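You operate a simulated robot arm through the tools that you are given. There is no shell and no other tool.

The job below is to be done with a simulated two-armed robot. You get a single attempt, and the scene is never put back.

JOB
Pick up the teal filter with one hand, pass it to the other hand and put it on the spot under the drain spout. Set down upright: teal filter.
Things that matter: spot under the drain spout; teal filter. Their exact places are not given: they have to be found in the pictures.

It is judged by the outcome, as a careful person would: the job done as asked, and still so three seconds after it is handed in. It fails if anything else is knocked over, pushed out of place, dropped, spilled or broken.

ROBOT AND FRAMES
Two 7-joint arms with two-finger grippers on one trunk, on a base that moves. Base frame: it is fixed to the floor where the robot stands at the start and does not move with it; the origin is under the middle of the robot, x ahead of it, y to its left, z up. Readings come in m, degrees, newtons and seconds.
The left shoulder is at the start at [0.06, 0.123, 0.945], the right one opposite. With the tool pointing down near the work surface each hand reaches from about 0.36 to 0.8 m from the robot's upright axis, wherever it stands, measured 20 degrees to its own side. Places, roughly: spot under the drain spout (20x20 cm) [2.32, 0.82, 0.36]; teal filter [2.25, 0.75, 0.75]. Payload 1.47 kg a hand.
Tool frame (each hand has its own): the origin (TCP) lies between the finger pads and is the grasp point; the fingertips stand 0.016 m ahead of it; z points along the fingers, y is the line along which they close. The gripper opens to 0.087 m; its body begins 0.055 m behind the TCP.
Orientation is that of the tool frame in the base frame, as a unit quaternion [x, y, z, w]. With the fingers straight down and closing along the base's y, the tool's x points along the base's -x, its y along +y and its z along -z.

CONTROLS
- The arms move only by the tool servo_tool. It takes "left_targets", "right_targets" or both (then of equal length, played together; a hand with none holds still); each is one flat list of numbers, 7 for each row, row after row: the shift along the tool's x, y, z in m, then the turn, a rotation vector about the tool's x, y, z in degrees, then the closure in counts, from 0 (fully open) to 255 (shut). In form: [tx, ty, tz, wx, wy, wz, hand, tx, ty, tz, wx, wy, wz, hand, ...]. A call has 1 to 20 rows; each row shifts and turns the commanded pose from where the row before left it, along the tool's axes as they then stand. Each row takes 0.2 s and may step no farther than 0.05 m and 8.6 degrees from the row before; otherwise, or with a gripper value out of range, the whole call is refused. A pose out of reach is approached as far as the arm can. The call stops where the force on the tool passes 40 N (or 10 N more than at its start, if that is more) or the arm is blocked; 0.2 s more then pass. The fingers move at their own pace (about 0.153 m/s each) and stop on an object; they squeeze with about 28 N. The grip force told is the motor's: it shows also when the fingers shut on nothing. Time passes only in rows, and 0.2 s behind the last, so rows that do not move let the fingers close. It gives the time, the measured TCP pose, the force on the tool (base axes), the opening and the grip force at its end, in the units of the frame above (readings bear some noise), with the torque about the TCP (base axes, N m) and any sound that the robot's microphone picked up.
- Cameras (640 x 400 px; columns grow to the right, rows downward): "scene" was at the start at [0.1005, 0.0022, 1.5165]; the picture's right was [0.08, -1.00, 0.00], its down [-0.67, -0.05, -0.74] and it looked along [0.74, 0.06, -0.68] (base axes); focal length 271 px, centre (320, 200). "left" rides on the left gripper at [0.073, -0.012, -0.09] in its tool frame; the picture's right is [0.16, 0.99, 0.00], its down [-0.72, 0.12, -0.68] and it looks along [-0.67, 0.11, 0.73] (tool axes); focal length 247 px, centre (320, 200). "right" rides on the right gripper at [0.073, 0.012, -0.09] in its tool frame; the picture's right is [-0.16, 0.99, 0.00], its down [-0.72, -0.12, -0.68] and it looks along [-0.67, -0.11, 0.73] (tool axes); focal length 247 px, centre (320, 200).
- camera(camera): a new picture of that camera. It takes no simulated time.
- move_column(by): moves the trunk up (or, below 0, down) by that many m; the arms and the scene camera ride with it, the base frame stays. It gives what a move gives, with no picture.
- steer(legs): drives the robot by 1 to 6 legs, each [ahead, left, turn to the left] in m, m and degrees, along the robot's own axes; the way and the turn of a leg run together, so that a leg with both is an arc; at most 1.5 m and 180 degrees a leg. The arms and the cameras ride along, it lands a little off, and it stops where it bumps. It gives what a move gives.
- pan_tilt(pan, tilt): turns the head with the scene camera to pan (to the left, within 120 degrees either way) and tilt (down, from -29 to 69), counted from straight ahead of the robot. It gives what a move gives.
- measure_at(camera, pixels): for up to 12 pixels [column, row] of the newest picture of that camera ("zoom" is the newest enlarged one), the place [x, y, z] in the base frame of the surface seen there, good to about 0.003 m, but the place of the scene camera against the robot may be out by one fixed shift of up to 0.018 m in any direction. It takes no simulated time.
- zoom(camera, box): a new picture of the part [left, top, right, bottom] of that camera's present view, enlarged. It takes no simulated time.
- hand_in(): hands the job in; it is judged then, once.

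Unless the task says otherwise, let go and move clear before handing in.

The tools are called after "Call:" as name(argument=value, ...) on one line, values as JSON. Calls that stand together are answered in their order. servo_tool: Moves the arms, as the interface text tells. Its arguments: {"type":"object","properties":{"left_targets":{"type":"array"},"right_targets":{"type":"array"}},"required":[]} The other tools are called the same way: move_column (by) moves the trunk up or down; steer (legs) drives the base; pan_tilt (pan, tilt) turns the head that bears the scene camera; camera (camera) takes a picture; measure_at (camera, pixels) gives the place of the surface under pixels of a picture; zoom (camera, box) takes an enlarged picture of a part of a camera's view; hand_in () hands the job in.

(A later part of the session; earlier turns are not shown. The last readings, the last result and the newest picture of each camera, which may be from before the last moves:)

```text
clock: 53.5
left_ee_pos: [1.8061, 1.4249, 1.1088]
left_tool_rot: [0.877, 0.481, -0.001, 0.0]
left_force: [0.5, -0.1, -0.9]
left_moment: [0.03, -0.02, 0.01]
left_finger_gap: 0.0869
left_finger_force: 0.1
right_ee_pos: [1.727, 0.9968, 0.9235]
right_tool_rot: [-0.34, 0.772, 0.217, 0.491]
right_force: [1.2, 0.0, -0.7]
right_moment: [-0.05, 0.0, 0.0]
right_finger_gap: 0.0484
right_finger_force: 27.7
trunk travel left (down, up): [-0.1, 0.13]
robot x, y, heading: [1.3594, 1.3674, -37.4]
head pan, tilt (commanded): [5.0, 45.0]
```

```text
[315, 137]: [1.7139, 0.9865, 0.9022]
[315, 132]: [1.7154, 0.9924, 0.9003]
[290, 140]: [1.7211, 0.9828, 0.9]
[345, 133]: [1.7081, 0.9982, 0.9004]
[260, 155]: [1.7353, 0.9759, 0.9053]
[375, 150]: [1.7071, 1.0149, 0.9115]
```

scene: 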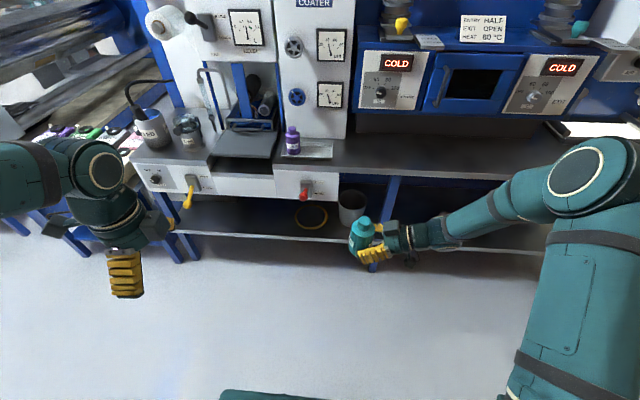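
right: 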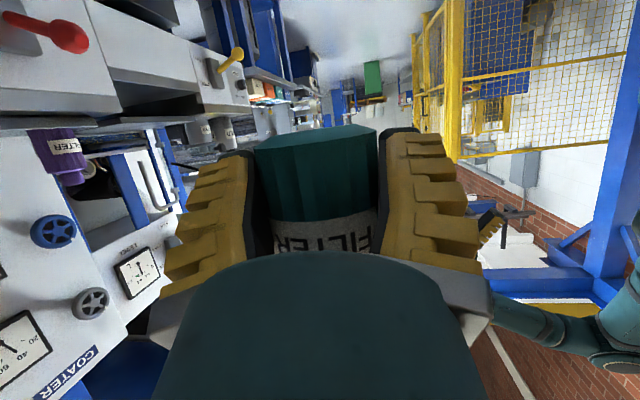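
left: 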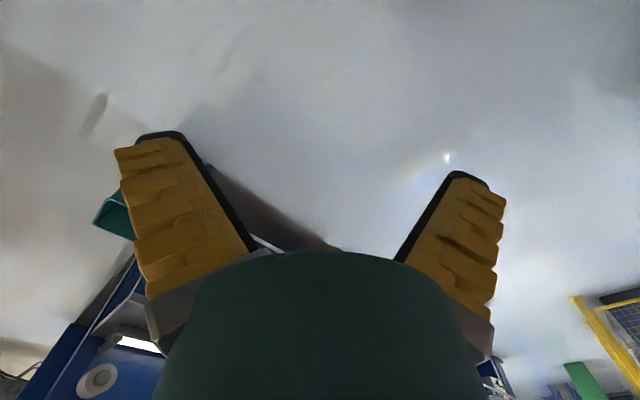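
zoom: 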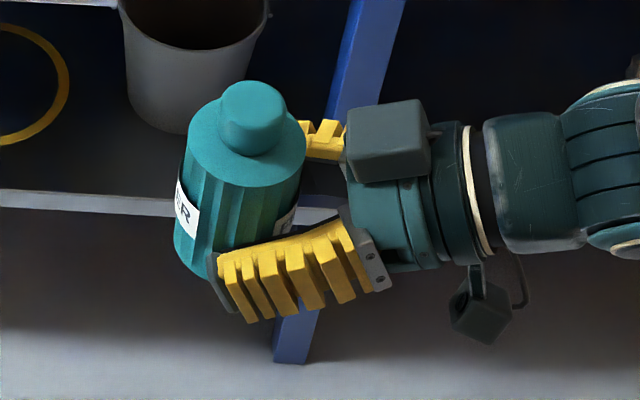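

The bottle base is at z≈0.898, its axis at robot-frame forward 0.517, lateral -0.060. I bring the left hand to a staging pose about 12 cm from the bottle while pitching it to 20° below horizontal.

Call:
servo_tool(left_targets=[-0.031, 0.0181, 0.01, 0, -7.78, 0, 0, -0.0294, 0.0181, 0.0141, 0, -7.78, 0, 0, -0.0272, 0.0181, 0.018, 0, -7.78, 0, 0, -0.0245, 0.0181, 0.0214, 0, -7.78, 0, 0, -0.0214, 0.0181, 0.0246, 0, -7.78, 0, 0, -0.0178, 0.0181, 0.0273, 0, -7.78, 0, 0, -0.014, 0.0181, 0.0294, 0, -7.78, 0, 0, -0.0099, 0.0181, 0.031, 0, -7.78, 0, 0, -0.0056, 0.0181, 0.0321, 0, -7.78, 0, 0])

Call:
camera(camera="scene")

Call:
camera(camera="left")

```text
clock: 55.5
left_ee_pos: [1.7916, 1.101, 1.0208]
left_tool_rot: [0.717, 0.395, -0.503, 0.277]
left_force: [0.4, -0.7, 0.4]
left_moment: [0.0, 0.01, -0.03]
left_finger_gap: 0.0868
left_finger_force: 0.2
right_ee_pos: [1.7278, 0.9971, 0.9242]
right_tool_rot: [-0.339, 0.772, 0.217, 0.492]
right_force: [0.3, -0.2, -0.9]
right_moment: [-0.01, -0.01, 0.02]
right_finger_gap: 0.0485
right_finger_force: 27.9
trunk travel left (down, up): [-0.1, 0.13]
robot x, y, heading: [1.3581, 1.3687, -37.7]
head pan, tilt (commanded): [5.0, 45.0]
```

```text
taken
```

scene: 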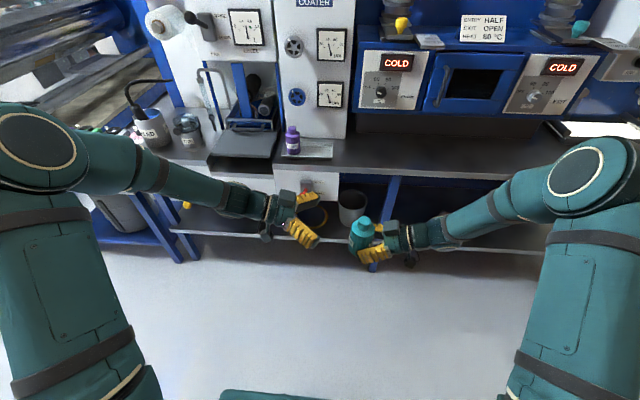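

```text
taken
```

left: 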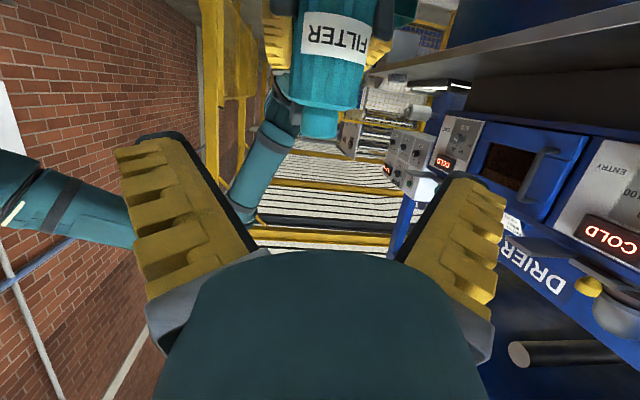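

Both hands face each other across the bottle, and the right grip has settled (gap 0.0485). The left camera sees the bottle at (335,60) with cap at (322,122); I measure it there for accurate aiming.

Call:
measure_at(camera="left", pixels=[[322, 125], [308, 120], [334, 120], [300, 80], [360, 85], [328, 85], [325, 100], [335, 40], [300, 40], [365, 60], [380, 50], [280, 55]])

Call:
zoom(camera="left", box=[240, 0, 432, 140])

```text
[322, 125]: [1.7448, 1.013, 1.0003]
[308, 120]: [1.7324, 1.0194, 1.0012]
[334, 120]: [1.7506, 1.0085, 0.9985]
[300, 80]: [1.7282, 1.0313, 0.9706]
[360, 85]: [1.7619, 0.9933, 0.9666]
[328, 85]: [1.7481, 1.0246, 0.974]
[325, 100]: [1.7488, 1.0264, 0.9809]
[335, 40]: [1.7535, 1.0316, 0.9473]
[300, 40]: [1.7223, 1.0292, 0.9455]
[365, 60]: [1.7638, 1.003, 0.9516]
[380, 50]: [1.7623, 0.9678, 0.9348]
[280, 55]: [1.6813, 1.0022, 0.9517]
```

```text
2.86 times, centred on (336, 70) of left
```

zoom: 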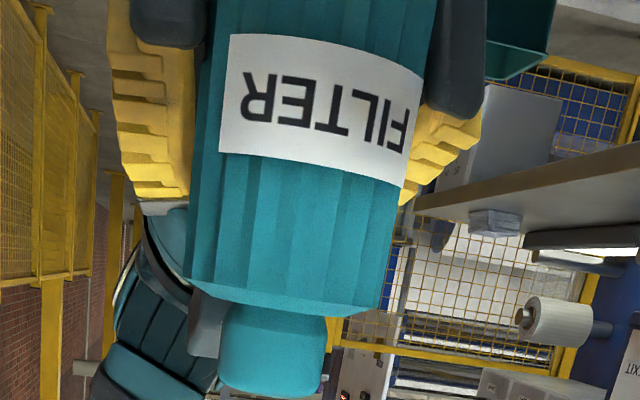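

Left camera geometry puts the bottle axis 0.116 m ahead and 2.7 mm to the hand's +y, upright, shoulder at z≈0.986. I advance the left hand along its fingers to straddle the upper body at z≈0.973.

Call:
servo_tool(left_targets=[0.0054, 0.0027, 0.03, 0, 0, 0, 0, 0, 0, 0.035, 0, 0, 0, 0, 0, 0, 0.035, 0, 0, 0, 0, 0, 0, 0.0264, 0, 0, 0, 0, 0, 0, 0, 0, 0, 0, 0])

Call:
camera(camera="left")

Call:
zoom(camera="scene", box=[290, 180, 450, 280])

```text
clock: 56.8
left_ee_pos: [1.7318, 1.0039, 0.9712]
left_tool_rot: [0.717, 0.395, -0.503, 0.278]
left_force: [-0.6, -0.2, -0.4]
left_moment: [0.01, 0.02, 0.02]
left_finger_gap: 0.0868
left_finger_force: 0.0
right_ee_pos: [1.7267, 0.9979, 0.923]
right_tool_rot: [-0.341, 0.772, 0.217, 0.491]
right_force: [0.8, 0.6, -0.7]
right_moment: [0.0, 0.01, -0.03]
right_finger_gap: 0.0485
right_finger_force: 27.8
trunk travel left (down, up): [-0.1, 0.13]
robot x, y, heading: [1.3575, 1.3674, -37.2]
head pan, tilt (commanded): [5.0, 45.0]
```

```text
taken
```

left: 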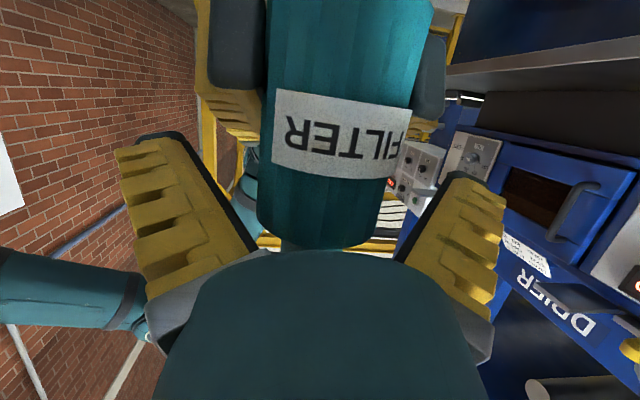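

```text
4.00 times, centred on (370, 230) of scene
```

zoom: 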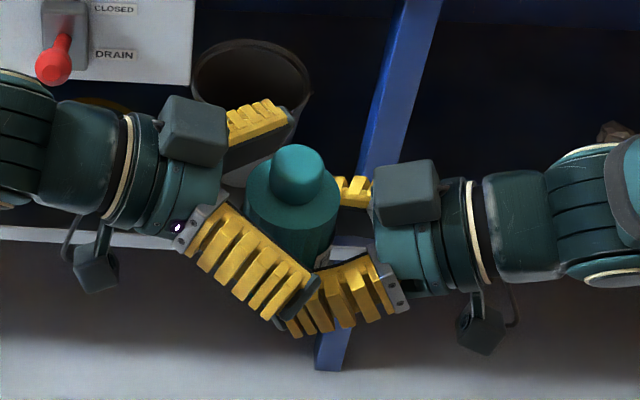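

The left fingers straddle the upper body cleanly, centred at column ~320, above the right fingers. I close the left hand while the right keeps holding.

Call:
servo_tool(left_targets=[0, 0, 0, 0, 0, 0, 100, 0, 0, 0, 0, 0, 0, 255, 0, 0, 0, 0, 0, 0, 255, 0, 0, 0, 0, 0, 0, 255])

Call:
camera(camera="left")

Call:
zoom(camera="scene", box=[290, 180, 450, 280])

```text
clock: 57.8
left_ee_pos: [1.7328, 1.0044, 0.9706]
left_tool_rot: [0.717, 0.396, -0.502, 0.277]
left_force: [4.7, -4.3, -0.9]
left_moment: [-0.09, -0.12, 0.06]
left_finger_gap: 0.0549
left_finger_force: 28.0
right_ee_pos: [1.7277, 0.9986, 0.923]
right_tool_rot: [-0.339, 0.772, 0.216, 0.492]
right_force: [-4.8, 3.2, 1.2]
right_moment: [-0.1, -0.11, -0.08]
right_finger_gap: 0.0474
right_finger_force: 28.1
trunk travel left (down, up): [-0.1, 0.13]
robot x, y, heading: [1.3532, 1.369, -37.4]
head pan, tilt (commanded): [5.0, 45.0]
```

```text
taken
```

left: 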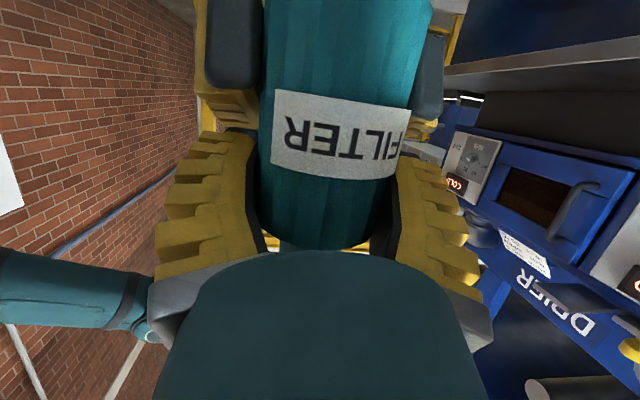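

```text
4.00 times, centred on (370, 230) of scene
```

zoom: 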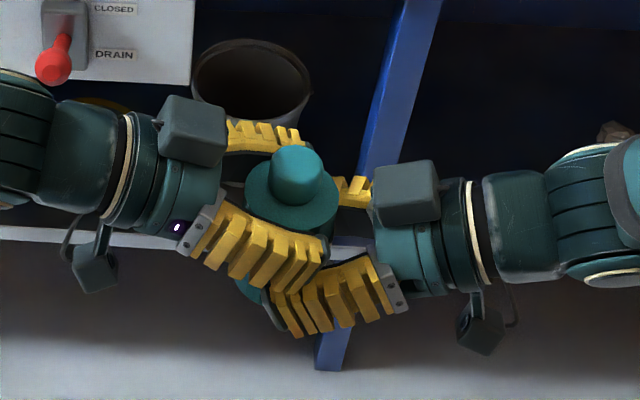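

Both hands hold the bottle (left gap 0.055 at 28 N). I open the right hand fully while the left holds still.

Call:
servo_tool(left_targets=[0, 0, 0, 0, 0, 0, 255, 0, 0, 0, 0, 0, 0, 255, 0, 0, 0, 0, 0, 0, 255, 0, 0, 0, 0, 0, 0, 255], right_targets=[0, 0, 0, 0, 0, 0, 110, 0, 0, 0, 0, 0, 0, 40, 0, 0, 0, 0, 0, 0, 0, 0, 0, 0, 0, 0, 0, 0])

Call:
camera(camera="left")

Call:
zoom(camera="scene", box=[290, 180, 450, 280])

```text
clock: 58.8
left_ee_pos: [1.7318, 1.0044, 0.9708]
left_tool_rot: [0.718, 0.394, -0.503, 0.276]
left_force: [0.3, -1.0, -0.2]
left_moment: [0.0, 0.01, 0.0]
left_finger_gap: 0.0555
left_finger_force: 28.1
right_ee_pos: [1.7264, 0.9982, 0.9229]
right_tool_rot: [-0.341, 0.772, 0.217, 0.491]
right_force: [0.2, -0.2, 0.0]
right_moment: [-0.02, -0.03, 0.02]
right_finger_gap: 0.0871
right_finger_force: 0.1
trunk travel left (down, up): [-0.1, 0.13]
robot x, y, heading: [1.3607, 1.3679, -37.5]
head pan, tilt (commanded): [5.0, 45.0]
```

```text
taken
```

left: 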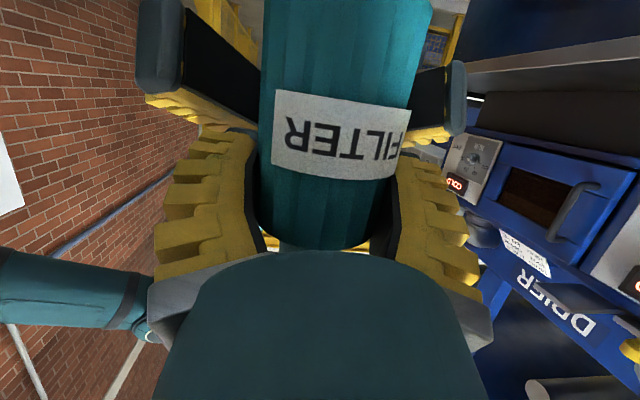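

```text
4.00 times, centred on (370, 230) of scene
```

zoom: 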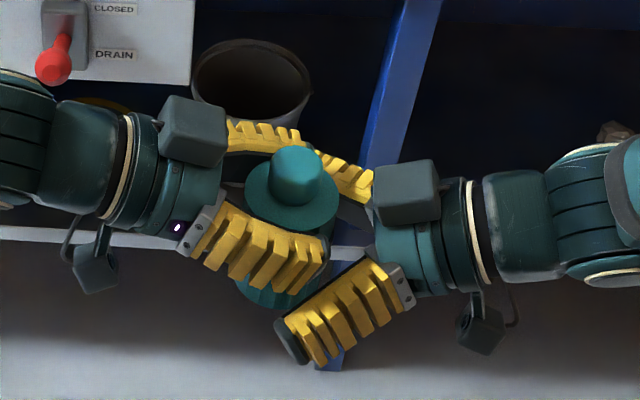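

The bottle is now only in the left hand (gap 0.0555, steady). I withdraw the right hand straight back along its fingers.

Call:
servo_tool(right_targets=[0, 0, -0.03, 0, 0, 0, 0, 0, 0, -0.04, 0, 0, 0, 0, 0, 0, -0.045, 0, 0, 0, 0, 0, 0, -0.045, 0, 0, 0, 0], left_targets=[0, 0, 0, 0, 0, 0, 255, 0, 0, 0, 0, 0, 0, 255, 0, 0, 0, 0, 0, 0, 255, 0, 0, 0, 0, 0, 0, 255])

Call:
camera(camera="scene")

Call:
zoom(camera="scene", box=[290, 180, 450, 280])

```text
clock: 59.8
left_ee_pos: [1.7316, 1.0042, 0.9729]
left_tool_rot: [0.717, 0.395, -0.503, 0.277]
left_force: [-0.7, 0.0, -0.4]
left_moment: [0.03, 0.0, -0.01]
left_finger_gap: 0.0554
left_finger_force: 27.7
right_ee_pos: [1.628, 0.8906, 0.9911]
right_tool_rot: [-0.34, 0.772, 0.217, 0.492]
right_force: [0.5, -0.3, -0.1]
right_moment: [0.01, 0.01, 0.02]
right_finger_gap: 0.087
right_finger_force: 0.1
trunk travel left (down, up): [-0.1, 0.13]
robot x, y, heading: [1.3592, 1.3683, -37.3]
head pan, tilt (commanded): [5.0, 45.0]
```

```text
taken
```

scene: 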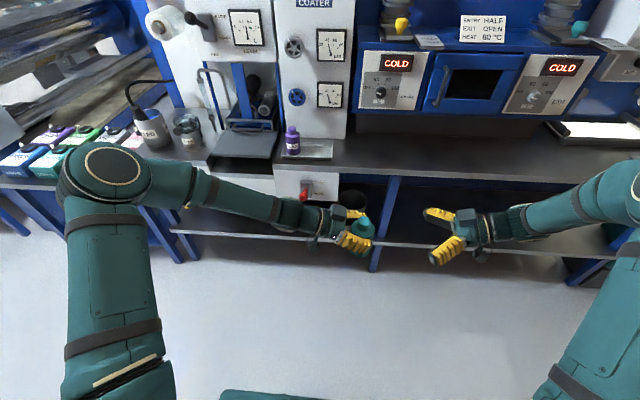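

```text
4.00 times, centred on (370, 230) of scene
```

zoom: 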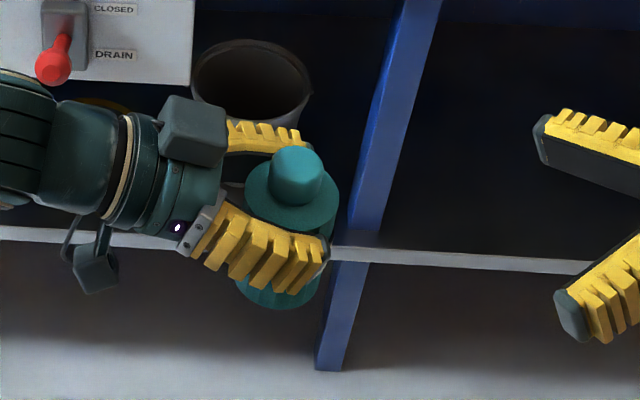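

The pass succeeded: the left hand alone holds the bottle upright at (365,225). I now swing the left hand in free space to point forward (yaw ≈-10°) at lateral 0.12, keeping the bottle upright.

Call:
servo_tool(left_targets=[0.0066, 0.0131, -0.018, -7.83, 0, -2.85, 255, 0.0059, 0.0158, -0.0162, -7.83, 0, -2.85, 255, 0.005, 0.0181, -0.0138, -7.83, 0, -2.85, 255, 0.0041, 0.02, -0.0112, -7.83, 0, -2.85, 255, 0.003, 0.0215, -0.0083, -7.83, 0, -2.85, 255, 0.0019, 0.0226, -0.0053, -7.83, 0, -2.85, 255, 0.0008, 0.0232, -0.0022, -7.83, 0, -2.85, 255, -0.0004, 0.0233, 0.001, -7.83, 0, -2.85, 255, -0.0015, 0.0229, 0.0042, -7.83, 0, -2.85, 255, 0, 0, 0, 0, 0, 0, 255])

Call:
camera(camera="scene")

Call:
camera(camera="left")

```text
clock: 62.0
left_ee_pos: [1.9272, 1.0854, 0.9737]
left_tool_rot: [0.328, 0.75, -0.231, 0.526]
left_force: [1.0, 0.4, 0.5]
left_moment: [0.0, -0.01, 0.03]
left_finger_gap: 0.0554
left_finger_force: 27.8
right_ee_pos: [1.6295, 0.8904, 0.9911]
right_tool_rot: [-0.341, 0.772, 0.217, 0.491]
right_force: [-0.5, 0.3, -0.7]
right_moment: [0.02, 0.01, 0.0]
right_finger_gap: 0.0869
right_finger_force: 0.1
trunk travel left (down, up): [-0.1, 0.13]
robot x, y, heading: [1.3596, 1.3683, -37.4]
head pan, tilt (commanded): [5.0, 45.0]
```

```text
taken
```

scene: 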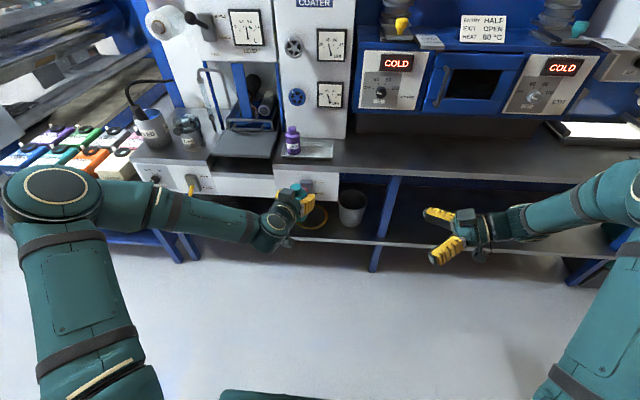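

```text
taken
```

left: 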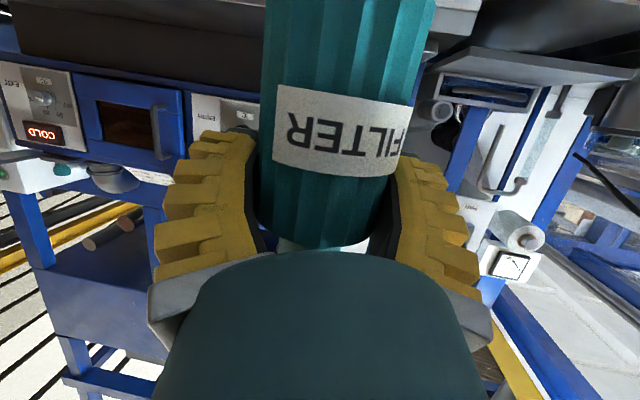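

The left hand points forward with the bottle upright (gap 0.0554, steady). I lower it step by step toward shelf height here in free space, first 0.225 m.

Call:
servo_tool(left_targets=[0.0423, 0, 0.0154, 0, 0, 0, 255, 0.0423, 0, 0.0154, 0, 0, 0, 255, 0.0423, 0, 0.0154, 0, 0, 0, 255, 0.0423, 0, 0.0154, 0, 0, 0, 255, 0.0423, 0, 0.0154, 0, 0, 0, 255, 0, 0, 0, 0, 0, 0, 255])

Call:
camera(camera="scene")

```text
clock: 63.4
left_ee_pos: [1.9244, 1.0845, 0.7475]
left_tool_rot: [0.328, 0.75, -0.23, 0.526]
left_force: [0.2, -0.2, -0.4]
left_moment: [-0.01, 0.0, -0.01]
left_finger_gap: 0.0552
left_finger_force: 27.9
right_ee_pos: [1.63, 0.89, 0.9919]
right_tool_rot: [-0.34, 0.772, 0.217, 0.492]
right_force: [1.0, 1.1, -1.5]
right_moment: [0.03, -0.04, 0.01]
right_finger_gap: 0.0871
right_finger_force: 0.1
trunk travel left (down, up): [-0.1, 0.13]
robot x, y, heading: [1.3583, 1.3659, -37.3]
head pan, tilt (commanded): [5.0, 45.0]
```

```text
taken
```

scene: 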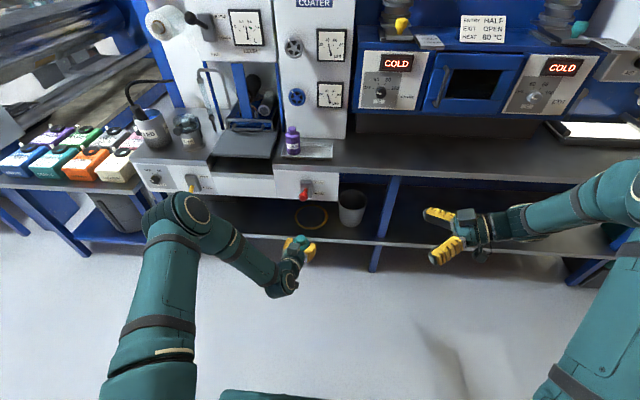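

Lowering works (z=0.748) and the bottle at (303,240) is still upright. I lower another 0.18 m by the arm, then 0.10 m by the trunk.

Call:
servo_tool(left_targets=[0.0423, 0, 0.0154, 0, 0, 0, 255, 0.0423, 0, 0.0154, 0, 0, 0, 255, 0.0423, 0, 0.0154, 0, 0, 0, 255, 0.0423, 0, 0.0154, 0, 0, 0, 255, 0, 0, 0, 0, 0, 0, 255])

Call:
camera(camera="scene")

Call:
camera(camera="left")

```text
clock: 64.5
left_ee_pos: [1.9241, 1.0838, 0.5678]
left_tool_rot: [0.33, 0.75, -0.231, 0.525]
left_force: [0.8, -1.2, 0.2]
left_moment: [0.0, 0.03, 0.01]
left_finger_gap: 0.0547
left_finger_force: 28.0
right_ee_pos: [1.629, 0.8897, 0.9921]
right_tool_rot: [-0.339, 0.772, 0.216, 0.492]
right_force: [0.4, -0.2, -0.5]
right_moment: [-0.01, 0.01, 0.02]
right_finger_gap: 0.087
right_finger_force: 0.1
trunk travel left (down, up): [-0.1, 0.13]
robot x, y, heading: [1.3543, 1.3706, -37.5]
head pan, tilt (commanded): [5.0, 45.0]
```

```text
taken
```

scene: 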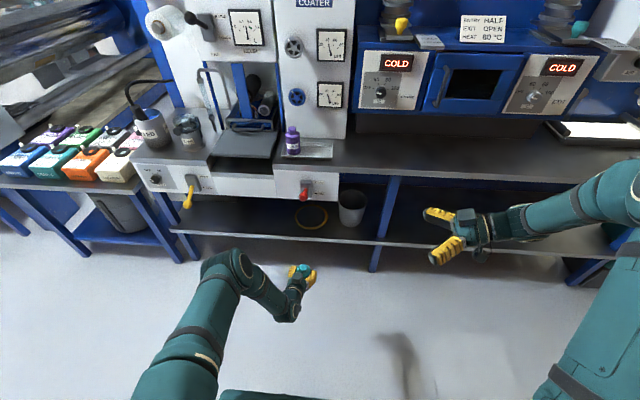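

```text
taken
```

left: 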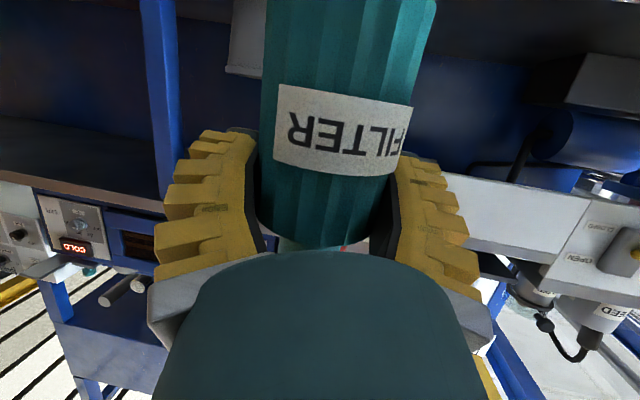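

Everything is steady (left z=0.568). I lower the trunk 0.10 m, which brings the bottle's base to about 3 cm above shelf height.

Call:
move_column(by=-0.1)

Call:
camera(camera="scene")

Call:
zoom(camera="scene", box=[230, 160, 390, 260])

Call:
camera(camera="left")

```text
clock: 65.9
left_ee_pos: [1.9247, 1.083, 0.4682]
left_tool_rot: [0.328, 0.75, -0.23, 0.526]
left_force: [-1.2, -0.4, 0.1]
left_moment: [0.02, 0.01, -0.01]
left_finger_gap: 0.055
left_finger_force: 28.1
right_ee_pos: [1.6286, 0.8891, 0.8914]
right_tool_rot: [-0.34, 0.772, 0.217, 0.491]
right_force: [-0.3, -0.9, 0.9]
right_moment: [-0.02, 0.01, 0.0]
right_finger_gap: 0.0868
right_finger_force: 0.1
trunk travel left (down, up): [0.0, 0.23]
robot x, y, heading: [1.355, 1.3707, -37.4]
head pan, tilt (commanded): [5.0, 45.0]
```

```text
taken
```

scene: 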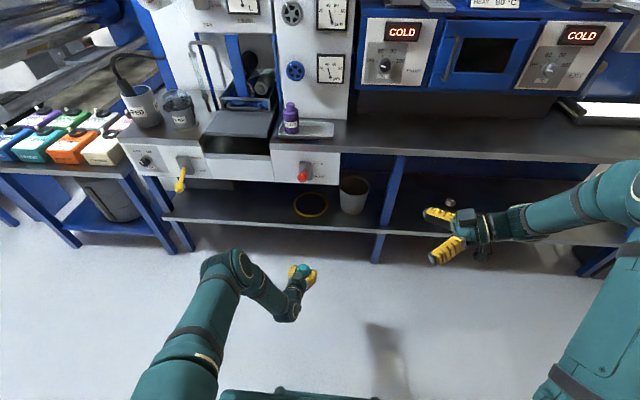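

```text
4.00 times, centred on (310, 210) of scene
```

zoom: 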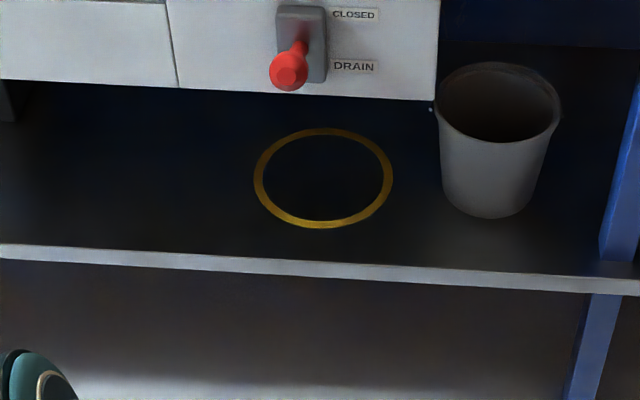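

```text
taken
```

left: 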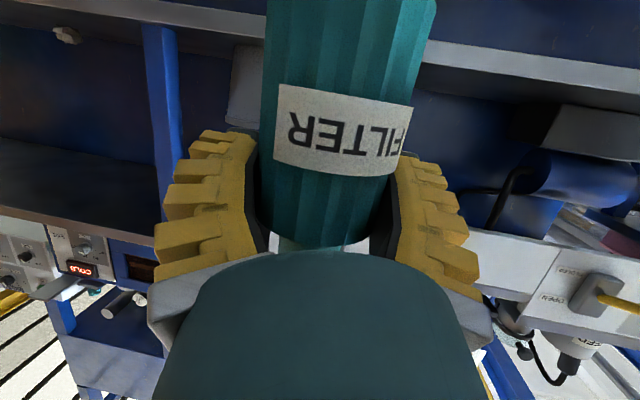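

The ring is clearly visible at zoom (323,178). I measure the ring, pot and shelf edge, and the bottle's cap in the same scene camera so that its fixed shift cancels.

Call:
measure_at(camera="zoom", pixels=[[258, 180], [389, 178], [323, 224], [323, 133], [323, 178], [443, 150], [437, 105], [500, 215], [323, 256], [150, 250], [320, 93], [288, 75]])

Call:
zoom(camera="scene", box=[240, 230, 368, 330])

```text
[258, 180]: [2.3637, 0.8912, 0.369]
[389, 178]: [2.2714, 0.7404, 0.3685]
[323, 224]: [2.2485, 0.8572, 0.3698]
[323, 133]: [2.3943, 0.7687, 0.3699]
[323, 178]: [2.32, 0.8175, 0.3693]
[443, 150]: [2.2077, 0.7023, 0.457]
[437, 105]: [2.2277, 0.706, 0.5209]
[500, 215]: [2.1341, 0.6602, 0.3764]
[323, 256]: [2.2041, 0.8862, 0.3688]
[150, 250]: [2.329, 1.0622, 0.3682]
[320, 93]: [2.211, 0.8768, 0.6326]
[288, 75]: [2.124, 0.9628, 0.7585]
```

```text
4.00 times, centred on (304, 280) of scene
```

zoom: 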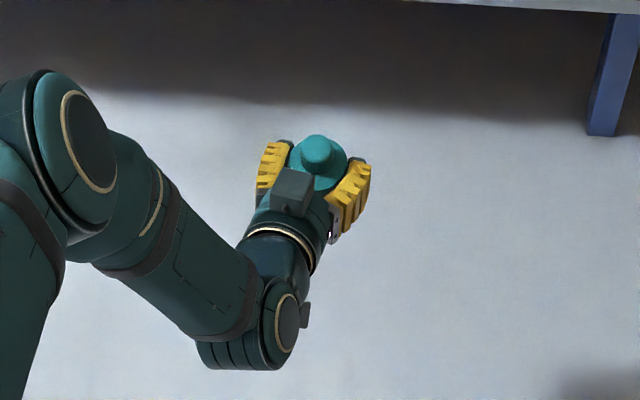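

I measure the bottle cap in this zoom for the relative displacement.

Call:
measure_at(camera="zoom", pixels=[[316, 143], [316, 150], [316, 158], [305, 150], [328, 150], [316, 137], [300, 160], [335, 160], [340, 165], [295, 165], [290, 190], [230, 250]])

Call:
measure_at(camera="left", pixels=[[320, 200], [320, 150], [320, 235], [320, 60], [320, 20], [280, 200], [365, 200], [340, 10]])

```text
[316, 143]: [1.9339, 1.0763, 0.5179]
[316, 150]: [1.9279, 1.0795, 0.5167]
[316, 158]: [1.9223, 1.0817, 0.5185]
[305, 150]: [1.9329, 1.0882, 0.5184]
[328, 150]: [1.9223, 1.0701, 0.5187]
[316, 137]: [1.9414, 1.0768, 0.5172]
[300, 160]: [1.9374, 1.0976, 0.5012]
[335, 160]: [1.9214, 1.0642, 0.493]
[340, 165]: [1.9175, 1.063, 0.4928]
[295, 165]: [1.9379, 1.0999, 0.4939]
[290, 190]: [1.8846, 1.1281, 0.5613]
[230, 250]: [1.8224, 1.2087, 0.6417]
```

```text
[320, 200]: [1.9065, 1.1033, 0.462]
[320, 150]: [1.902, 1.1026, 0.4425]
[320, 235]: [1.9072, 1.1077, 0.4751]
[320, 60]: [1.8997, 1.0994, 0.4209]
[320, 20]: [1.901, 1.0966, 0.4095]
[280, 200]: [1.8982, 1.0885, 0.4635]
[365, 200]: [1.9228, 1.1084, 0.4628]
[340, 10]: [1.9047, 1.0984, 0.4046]
```

The relative displacement from bottle to ring is about 0.471 m ahead and 0.027 m left. Before driving I check the forearm and wrist positions against the panel and the red lever.

Call:
measure_at(camera="zoom", pixels=[[287, 325], [240, 350], [205, 345], [250, 300], [200, 270], [150, 225], [110, 180], [80, 130], [50, 100], [20, 250], [305, 315], [300, 260]])

```text
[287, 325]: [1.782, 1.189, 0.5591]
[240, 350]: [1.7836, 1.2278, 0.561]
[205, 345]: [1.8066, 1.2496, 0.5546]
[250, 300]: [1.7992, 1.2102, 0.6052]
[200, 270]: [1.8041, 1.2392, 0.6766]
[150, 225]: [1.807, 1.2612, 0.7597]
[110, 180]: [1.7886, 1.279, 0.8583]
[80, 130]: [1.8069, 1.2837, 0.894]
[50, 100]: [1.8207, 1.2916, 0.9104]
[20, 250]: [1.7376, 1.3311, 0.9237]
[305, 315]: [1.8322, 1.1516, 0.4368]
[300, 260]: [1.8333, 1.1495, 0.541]
```

The forearm rises almost vertically just behind the hand, so driving in like this would bring it against the panel and lever. I extend the left arm forward 0.19 m and yaw it to about -30°, so the forearm slopes back and comes in from the left.

Call:
servo_tool(left_targets=[-0.0138, -0.0068, 0.0379, 6.27, 0, 2.28, 255, -0.014, -0.002, 0.0384, 6.27, 0, 2.28, 255, -0.014, 0.0027, 0.0384, 6.27, 0, 2.28, 255, -0.0137, 0.0074, 0.0378, 0, 0, 0, 255, -0.0137, 0.0074, 0.0378, 0, 0, 0, 255, 0, 0, 0, 0, 0, 0, 255])

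Call:
camera(camera="scene")

Call:
zoom(camera="scene", box=[200, 160, 392, 340])

```text
clock: 67.3
left_ee_pos: [1.9937, 0.9745, 0.4731]
left_tool_rot: [0.454, 0.681, -0.319, 0.477]
left_force: [-0.5, -0.2, -0.8]
left_moment: [-0.06, -0.03, 0.01]
left_finger_gap: 0.0546
left_finger_force: 27.6
left hand out of reach, approached as far as the arm can: row 4, 5
right_ee_pos: [1.6298, 0.8903, 0.8915]
right_tool_rot: [-0.34, 0.772, 0.217, 0.491]
right_force: [0.2, -0.5, 0.6]
right_moment: [0.0, 0.02, 0.01]
right_finger_gap: 0.087
right_finger_force: 0.1
trunk travel left (down, up): [0.0, 0.23]
robot x, y, heading: [1.3556, 1.3663, -37.5]
head pan, tilt (commanded): [5.0, 45.0]
```

```text
taken
```

scene: 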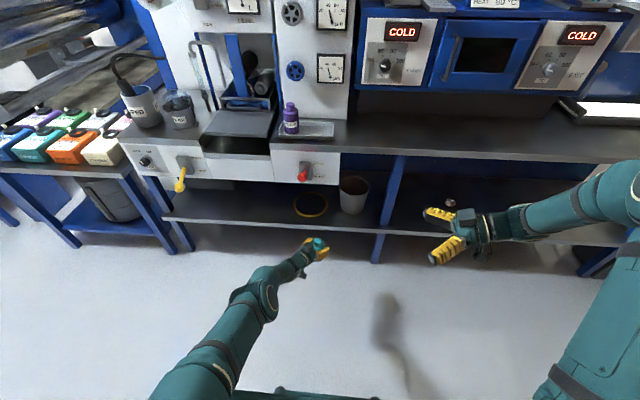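

```text
2.22 times, centred on (296, 250) of scene
```

zoom: 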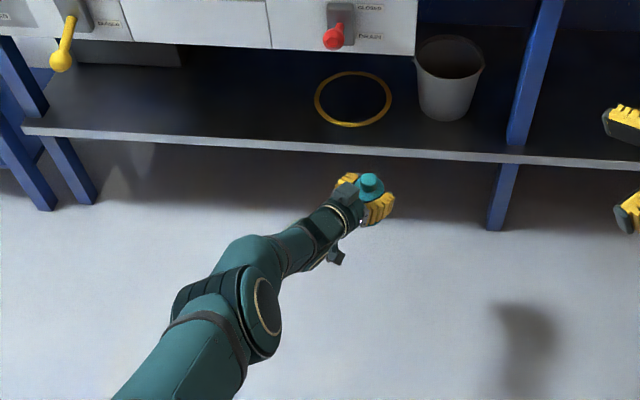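

The arm hit its reach limit at forward 0.745 with the forearm now sloping nicely back. I bring the command back inside reach, to about forward 0.71.

Call:
servo_tool(left_targets=[0.0137, -0.0074, -0.0378, 0, 0, 0, 255, 0.0137, -0.0074, -0.0378, 0, 0, 0, 255, 0.0089, -0.015, -0.0244, 0, 0, 0, 255, 0, 0, 0, 0, 0, 0, 255])

Call:
camera(camera="scene")

Call:
zoom(camera="scene", box=[240, 210, 368, 310])

Call:
camera(camera="left")

```text
clock: 68.3
left_ee_pos: [1.9263, 1.0603, 0.4736]
left_tool_rot: [0.455, 0.681, -0.318, 0.477]
left_force: [-0.5, -0.1, 0.7]
left_moment: [-0.01, 0.02, -0.03]
left_finger_gap: 0.0549
left_finger_force: 27.9
right_ee_pos: [1.6297, 0.8898, 0.8912]
right_tool_rot: [-0.34, 0.772, 0.217, 0.492]
right_force: [-0.2, -0.2, -0.2]
right_moment: [-0.01, 0.01, 0.0]
right_finger_gap: 0.0873
right_finger_force: 0.1
trunk travel left (down, up): [0.0, 0.23]
robot x, y, heading: [1.3596, 1.3683, -37.4]
head pan, tilt (commanded): [5.0, 45.0]
```

```text
taken
```

scene: 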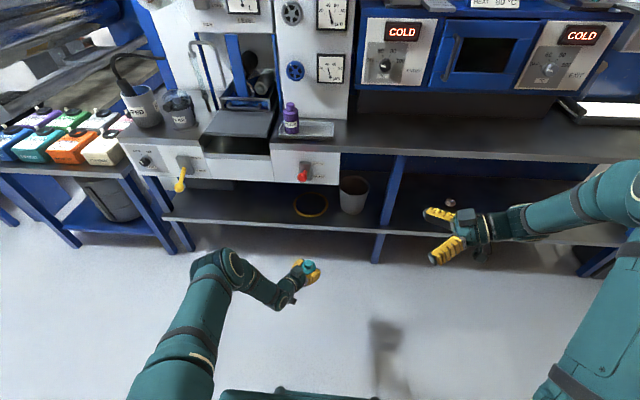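

```text
4.00 times, centred on (304, 260) of scene
```

zoom: 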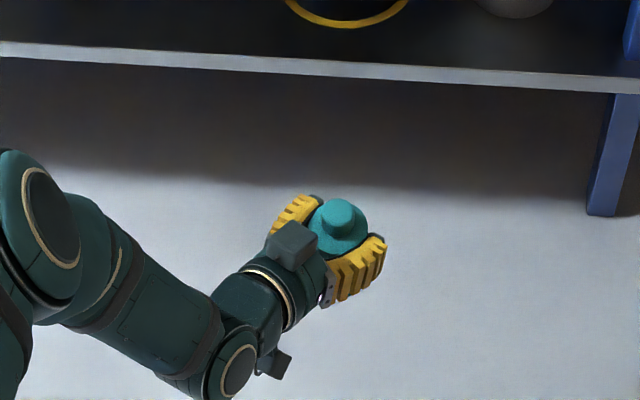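

```text
taken
```

left: 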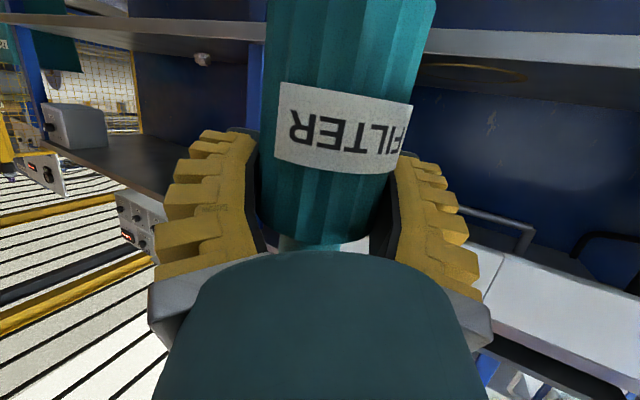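

The command had been held at the reached pose, so the hand is now at forward 0.637. I extend by 0.075 m again to about 0.71, which is inside reach.

Call:
servo_tool(left_targets=[-0.013, 0.0092, 0.0357, 0, 0, 0, 255, -0.013, 0.0092, 0.0357, 0, 0, 0, 255, 0, 0, 0, 0, 0, 0, 255])

Call:
camera(camera="scene")

Call:
zoom(camera="scene", box=[240, 180, 368, 280])

Call:
measure_at(camera="zoom", pixels=[[284, 100], [346, 225], [258, 64]])

```text
clock: 69.1
left_ee_pos: [1.9689, 0.9982, 0.4738]
left_tool_rot: [0.455, 0.682, -0.319, 0.476]
left_force: [0.0, -0.3, 0.1]
left_moment: [0.01, 0.03, 0.02]
left_finger_gap: 0.0549
left_finger_force: 28.0
right_ee_pos: [1.6291, 0.8905, 0.8924]
right_tool_rot: [-0.341, 0.771, 0.218, 0.492]
right_force: [-0.1, 0.6, 0.0]
right_moment: [0.01, -0.03, 0.02]
right_finger_gap: 0.0869
right_finger_force: 0.0
trunk travel left (down, up): [0.0, 0.23]
robot x, y, heading: [1.3577, 1.3701, -37.3]
head pan, tilt (commanded): [5.0, 45.0]
```

```text
taken
```

scene: 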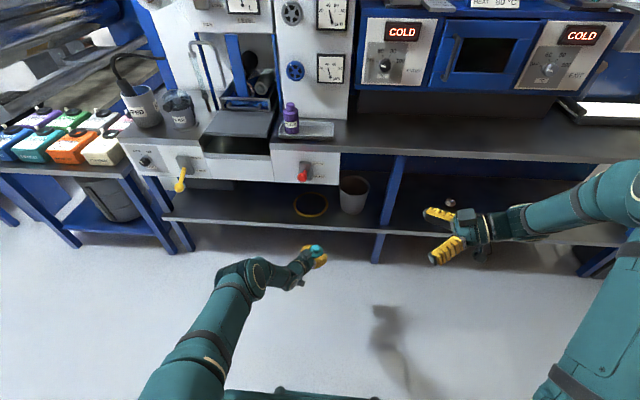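

```text
4.00 times, centred on (304, 230) of scene
```

zoom: 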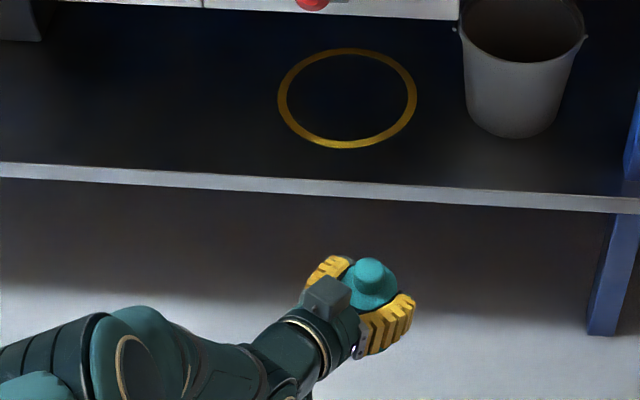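

```text
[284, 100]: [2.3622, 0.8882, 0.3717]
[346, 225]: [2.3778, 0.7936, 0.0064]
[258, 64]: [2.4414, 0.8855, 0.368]
```

Now the hand is at forward ≈0.71 with the forearm sloping back. I measure the cap, ring and arm points in this zoom.

Call:
measure_at(camera="zoom", pixels=[[369, 264], [369, 271], [369, 279], [281, 98], [413, 97], [345, 144], [349, 52], [347, 97], [325, 290], [240, 360], [150, 320], [90, 340]])

Call:
measure_at(camera="scene", pixels=[[235, 265], [258, 270], [222, 290], [240, 300], [200, 350], [280, 268]])

```text
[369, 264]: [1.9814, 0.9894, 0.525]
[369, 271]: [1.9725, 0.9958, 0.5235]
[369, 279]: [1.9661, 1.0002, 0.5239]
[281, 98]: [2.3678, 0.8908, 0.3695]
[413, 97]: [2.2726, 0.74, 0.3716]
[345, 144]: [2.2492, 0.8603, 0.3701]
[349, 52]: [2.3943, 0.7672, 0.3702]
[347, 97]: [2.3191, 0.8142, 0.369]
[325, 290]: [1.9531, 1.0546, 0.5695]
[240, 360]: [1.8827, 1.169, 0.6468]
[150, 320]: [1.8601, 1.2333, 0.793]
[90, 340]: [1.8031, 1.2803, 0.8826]
```

```text
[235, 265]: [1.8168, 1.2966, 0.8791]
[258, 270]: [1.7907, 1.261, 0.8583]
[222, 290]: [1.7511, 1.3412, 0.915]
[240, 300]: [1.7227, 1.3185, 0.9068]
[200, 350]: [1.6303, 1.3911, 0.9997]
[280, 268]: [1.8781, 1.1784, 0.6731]
```

The ring lies 0.386 m ahead and 0.068 m left of the cap. The forearm would come within a centimetre or so of the panel's lower edge, so I lower the hand 2.5 cm (arm straightens) and extend another 1.5 cm, then re-measure the forearm.

Call:
servo_tool(left_targets=[0.0117, 0, 0.0043, 0, 0, 0, 255, 0.0117, 0, 0.0043, 0, 0, 0, 255, -0.0044, 0.0075, 0.0122, 0, 0, 0, 255, 0, 0, 0, 0, 0, 0, 255])

Call:
camera(camera="scene")

Call:
zoom(camera="scene", box=[200, 180, 376, 290])

```text
clock: 70.1
left_ee_pos: [1.9837, 0.9918, 0.4559]
left_tool_rot: [0.454, 0.682, -0.317, 0.477]
left_force: [-0.4, -0.4, 0.1]
left_moment: [-0.01, -0.04, -0.02]
left_finger_gap: 0.0545
left_finger_force: 28.6
left hand out of reach, approached as far as the arm can: row 3
right_ee_pos: [1.6289, 0.8903, 0.8919]
right_tool_rot: [-0.34, 0.772, 0.217, 0.491]
right_force: [-0.4, 1.4, -0.1]
right_moment: [-0.02, -0.02, -0.01]
right_finger_gap: 0.0868
right_finger_force: 0.1
trunk travel left (down, up): [0.0, 0.23]
robot x, y, heading: [1.3598, 1.3645, -37.3]
head pan, tilt (commanded): [5.0, 45.0]
```

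```text
taken
```

scene: 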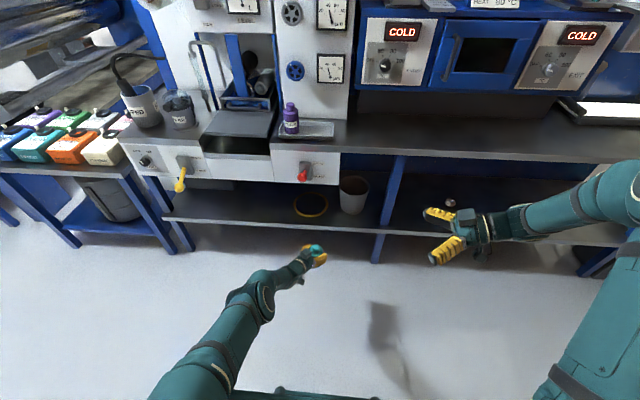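

```text
3.64 times, centred on (288, 235) of scene
```

zoom: 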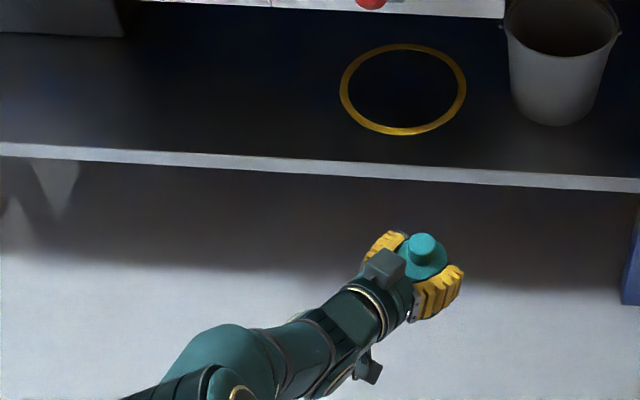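

The arm is at its reach limit here (forward 0.722, z 0.456), nearly straight. I measure the forearm surface now to check the panel clearance in this stretched shape.

Call:
measure_at(camera="zoom", pixels=[[421, 238], [421, 245], [421, 252], [385, 262], [360, 310], [320, 335], [290, 345], [260, 345], [220, 330], [190, 360], [405, 88], [375, 365]])

Call:
measure_at(camera="scene", pixels=[[262, 272], [250, 275], [265, 300], [240, 285], [232, 300], [215, 330]])

```text
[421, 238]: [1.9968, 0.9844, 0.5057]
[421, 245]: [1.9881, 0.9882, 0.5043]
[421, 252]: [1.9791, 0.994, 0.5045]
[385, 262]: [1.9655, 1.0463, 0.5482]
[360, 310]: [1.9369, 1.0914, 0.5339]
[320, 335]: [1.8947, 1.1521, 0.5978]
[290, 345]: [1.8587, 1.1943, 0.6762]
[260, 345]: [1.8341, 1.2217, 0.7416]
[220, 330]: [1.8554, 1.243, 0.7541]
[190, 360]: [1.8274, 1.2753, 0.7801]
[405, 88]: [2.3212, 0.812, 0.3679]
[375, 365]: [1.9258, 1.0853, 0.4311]
```

```text
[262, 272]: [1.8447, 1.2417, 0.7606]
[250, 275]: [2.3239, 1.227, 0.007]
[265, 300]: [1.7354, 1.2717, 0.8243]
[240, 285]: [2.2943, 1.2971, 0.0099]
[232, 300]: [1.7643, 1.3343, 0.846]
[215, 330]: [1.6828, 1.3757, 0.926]
```

Stretched like this the forearm clears the panel plane by about 2 cm and passes some 4 cm left of the lever; lowering will increase that. I drive left 0.0625 m first, then ahead 0.25 m, and check.

Call:
steer(legs=[[0, 0.0625, 0], [0.25, 0, 0]])

Call:
camera(camera="scene")

Call:
zoom(camera="scene", box=[200, 190, 392, 310])

Call:
camera(camera="left")

```text
clock: 72.7
left_ee_pos: [2.2202, 0.8873, 0.4549]
left_tool_rot: [0.455, 0.682, -0.319, 0.476]
left_force: [0.5, 0.3, -0.2]
left_moment: [-0.03, 0.0, 0.0]
left_finger_gap: 0.0544
left_finger_force: 28.2
right_ee_pos: [1.867, 0.7854, 0.8914]
right_tool_rot: [-0.339, 0.772, 0.216, 0.492]
right_force: [-0.7, 0.1, 0.3]
right_moment: [-0.01, 0.02, 0.03]
right_finger_gap: 0.0869
right_finger_force: 0.1
trunk travel left (down, up): [0.0, 0.23]
robot x, y, heading: [1.5956, 1.2616, -37.3]
head pan, tilt (commanded): [5.0, 45.0]
```

```text
taken
```

scene: 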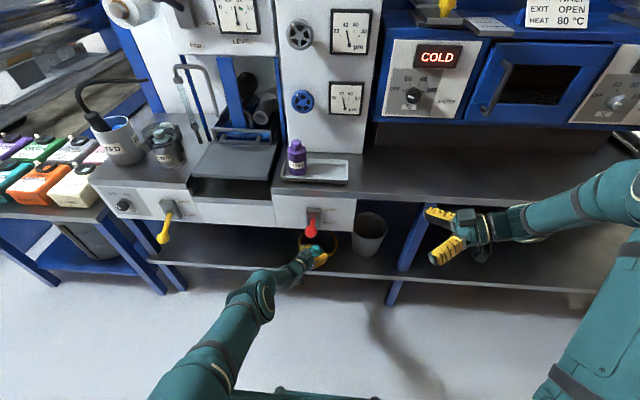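

```text
3.33 times, centred on (296, 250) of scene
```

zoom: 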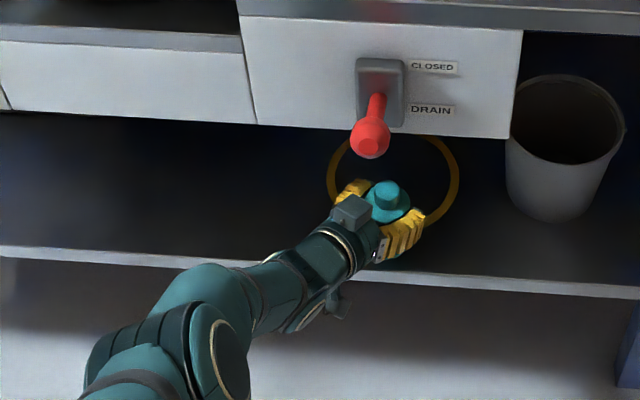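

```text
taken
```

left: 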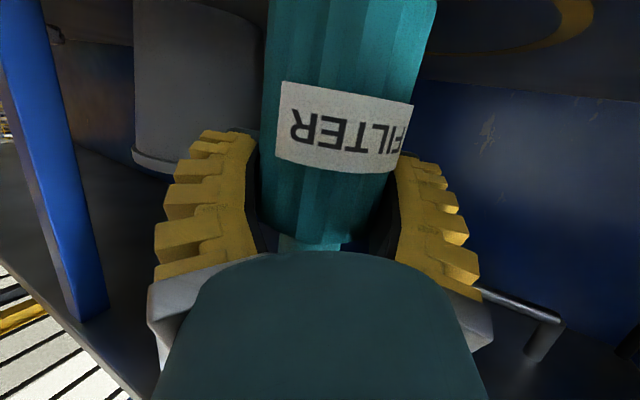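

The bottle is now over the shelf at the near part of the ring, with the forearm clear of the lever at zoom (370,140). I measure cap, ring and spout for the last stretch.

Call:
measure_at(camera="zoom", pixels=[[386, 184], [386, 190], [386, 196], [329, 180], [456, 178], [420, 137], [440, 215], [370, 150], [300, 128], [250, 300], [215, 275], [270, 265]])

Call:
measure_at(camera="left", pixels=[[530, 345], [545, 335], [560, 20], [480, 48], [585, 5], [500, 305], [190, 150], [160, 60]])

```text
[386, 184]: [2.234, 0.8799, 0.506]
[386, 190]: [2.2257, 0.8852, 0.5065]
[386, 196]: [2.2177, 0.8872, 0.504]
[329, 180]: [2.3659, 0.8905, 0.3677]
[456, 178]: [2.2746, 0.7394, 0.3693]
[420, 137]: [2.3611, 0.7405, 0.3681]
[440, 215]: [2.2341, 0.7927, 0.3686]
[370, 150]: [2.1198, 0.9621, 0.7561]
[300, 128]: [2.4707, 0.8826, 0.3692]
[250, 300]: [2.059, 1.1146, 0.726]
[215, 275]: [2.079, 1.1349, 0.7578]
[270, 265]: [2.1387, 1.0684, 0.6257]
```

```text
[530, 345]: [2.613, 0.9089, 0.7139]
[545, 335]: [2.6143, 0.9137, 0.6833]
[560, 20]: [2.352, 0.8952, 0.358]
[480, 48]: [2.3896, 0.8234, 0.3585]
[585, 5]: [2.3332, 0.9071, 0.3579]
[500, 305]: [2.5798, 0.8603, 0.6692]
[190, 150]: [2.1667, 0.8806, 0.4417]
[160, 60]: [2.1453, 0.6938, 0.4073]
```

Remaining distance is about 0.115 m ahead and 3 mm left; the shelf is at z≈0.358 by the left camera. I use the right hand's camera, which looks left along the bench, to check the forearm-to-panel gap from the side.

Call:
camera(camera="right")

```text
taken
```

right: 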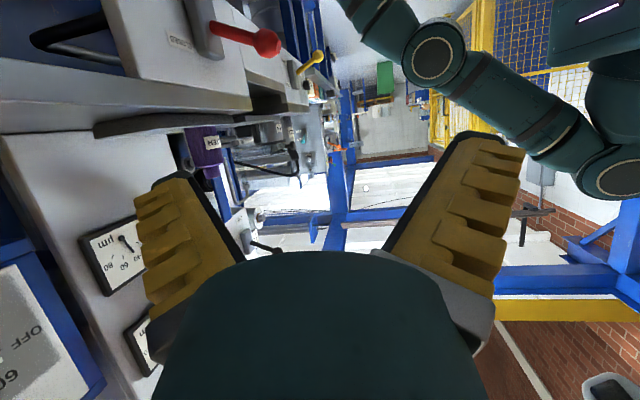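

The side view is useful but looks too high. I pitch the right hand down 25° (and draw it back 6 cm from the bench) so its camera can watch the left forearm against the panel.

Call:
servo_tool(right_targets=[0, 0.02, 0, 0, 8.33, 0, 0, 0, 0.02, 0, 0, 8.33, 0, 0, 0, 0.02, 0, 0, 8.33, 0, 0], left_targets=[0, 0, 0, 0, 0, 0, 255, 0, 0, 0, 0, 0, 0, 255, 0, 0, 0, 0, 0, 0, 255])

Call:
camera(camera="right")

```text
clock: 73.5
left_ee_pos: [2.2202, 0.8877, 0.4559]
left_tool_rot: [0.453, 0.682, -0.317, 0.478]
left_force: [0.3, 0.5, 0.5]
left_moment: [0.01, 0.0, 0.01]
left_finger_gap: 0.0546
left_finger_force: 28.1
right_ee_pos: [1.8207, 0.8267, 0.8927]
right_tool_rot: [-0.379, 0.86, 0.138, 0.313]
right_force: [0.7, 1.2, 0.8]
right_moment: [0.01, 0.03, -0.01]
right_finger_gap: 0.087
right_finger_force: 0.1
trunk travel left (down, up): [0.0, 0.23]
robot x, y, heading: [1.5934, 1.2667, -37.3]
head pan, tilt (commanded): [5.0, 45.0]
```

```text
taken
```

right: 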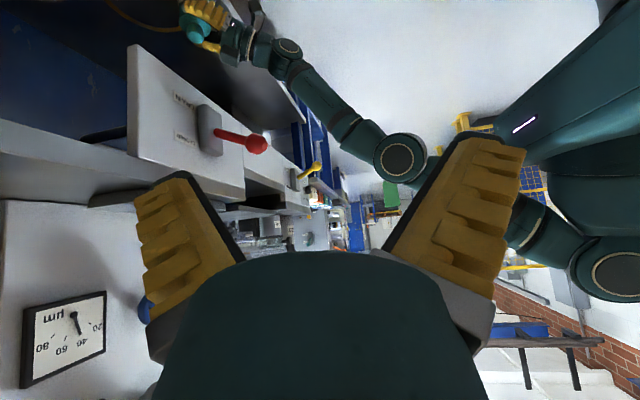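

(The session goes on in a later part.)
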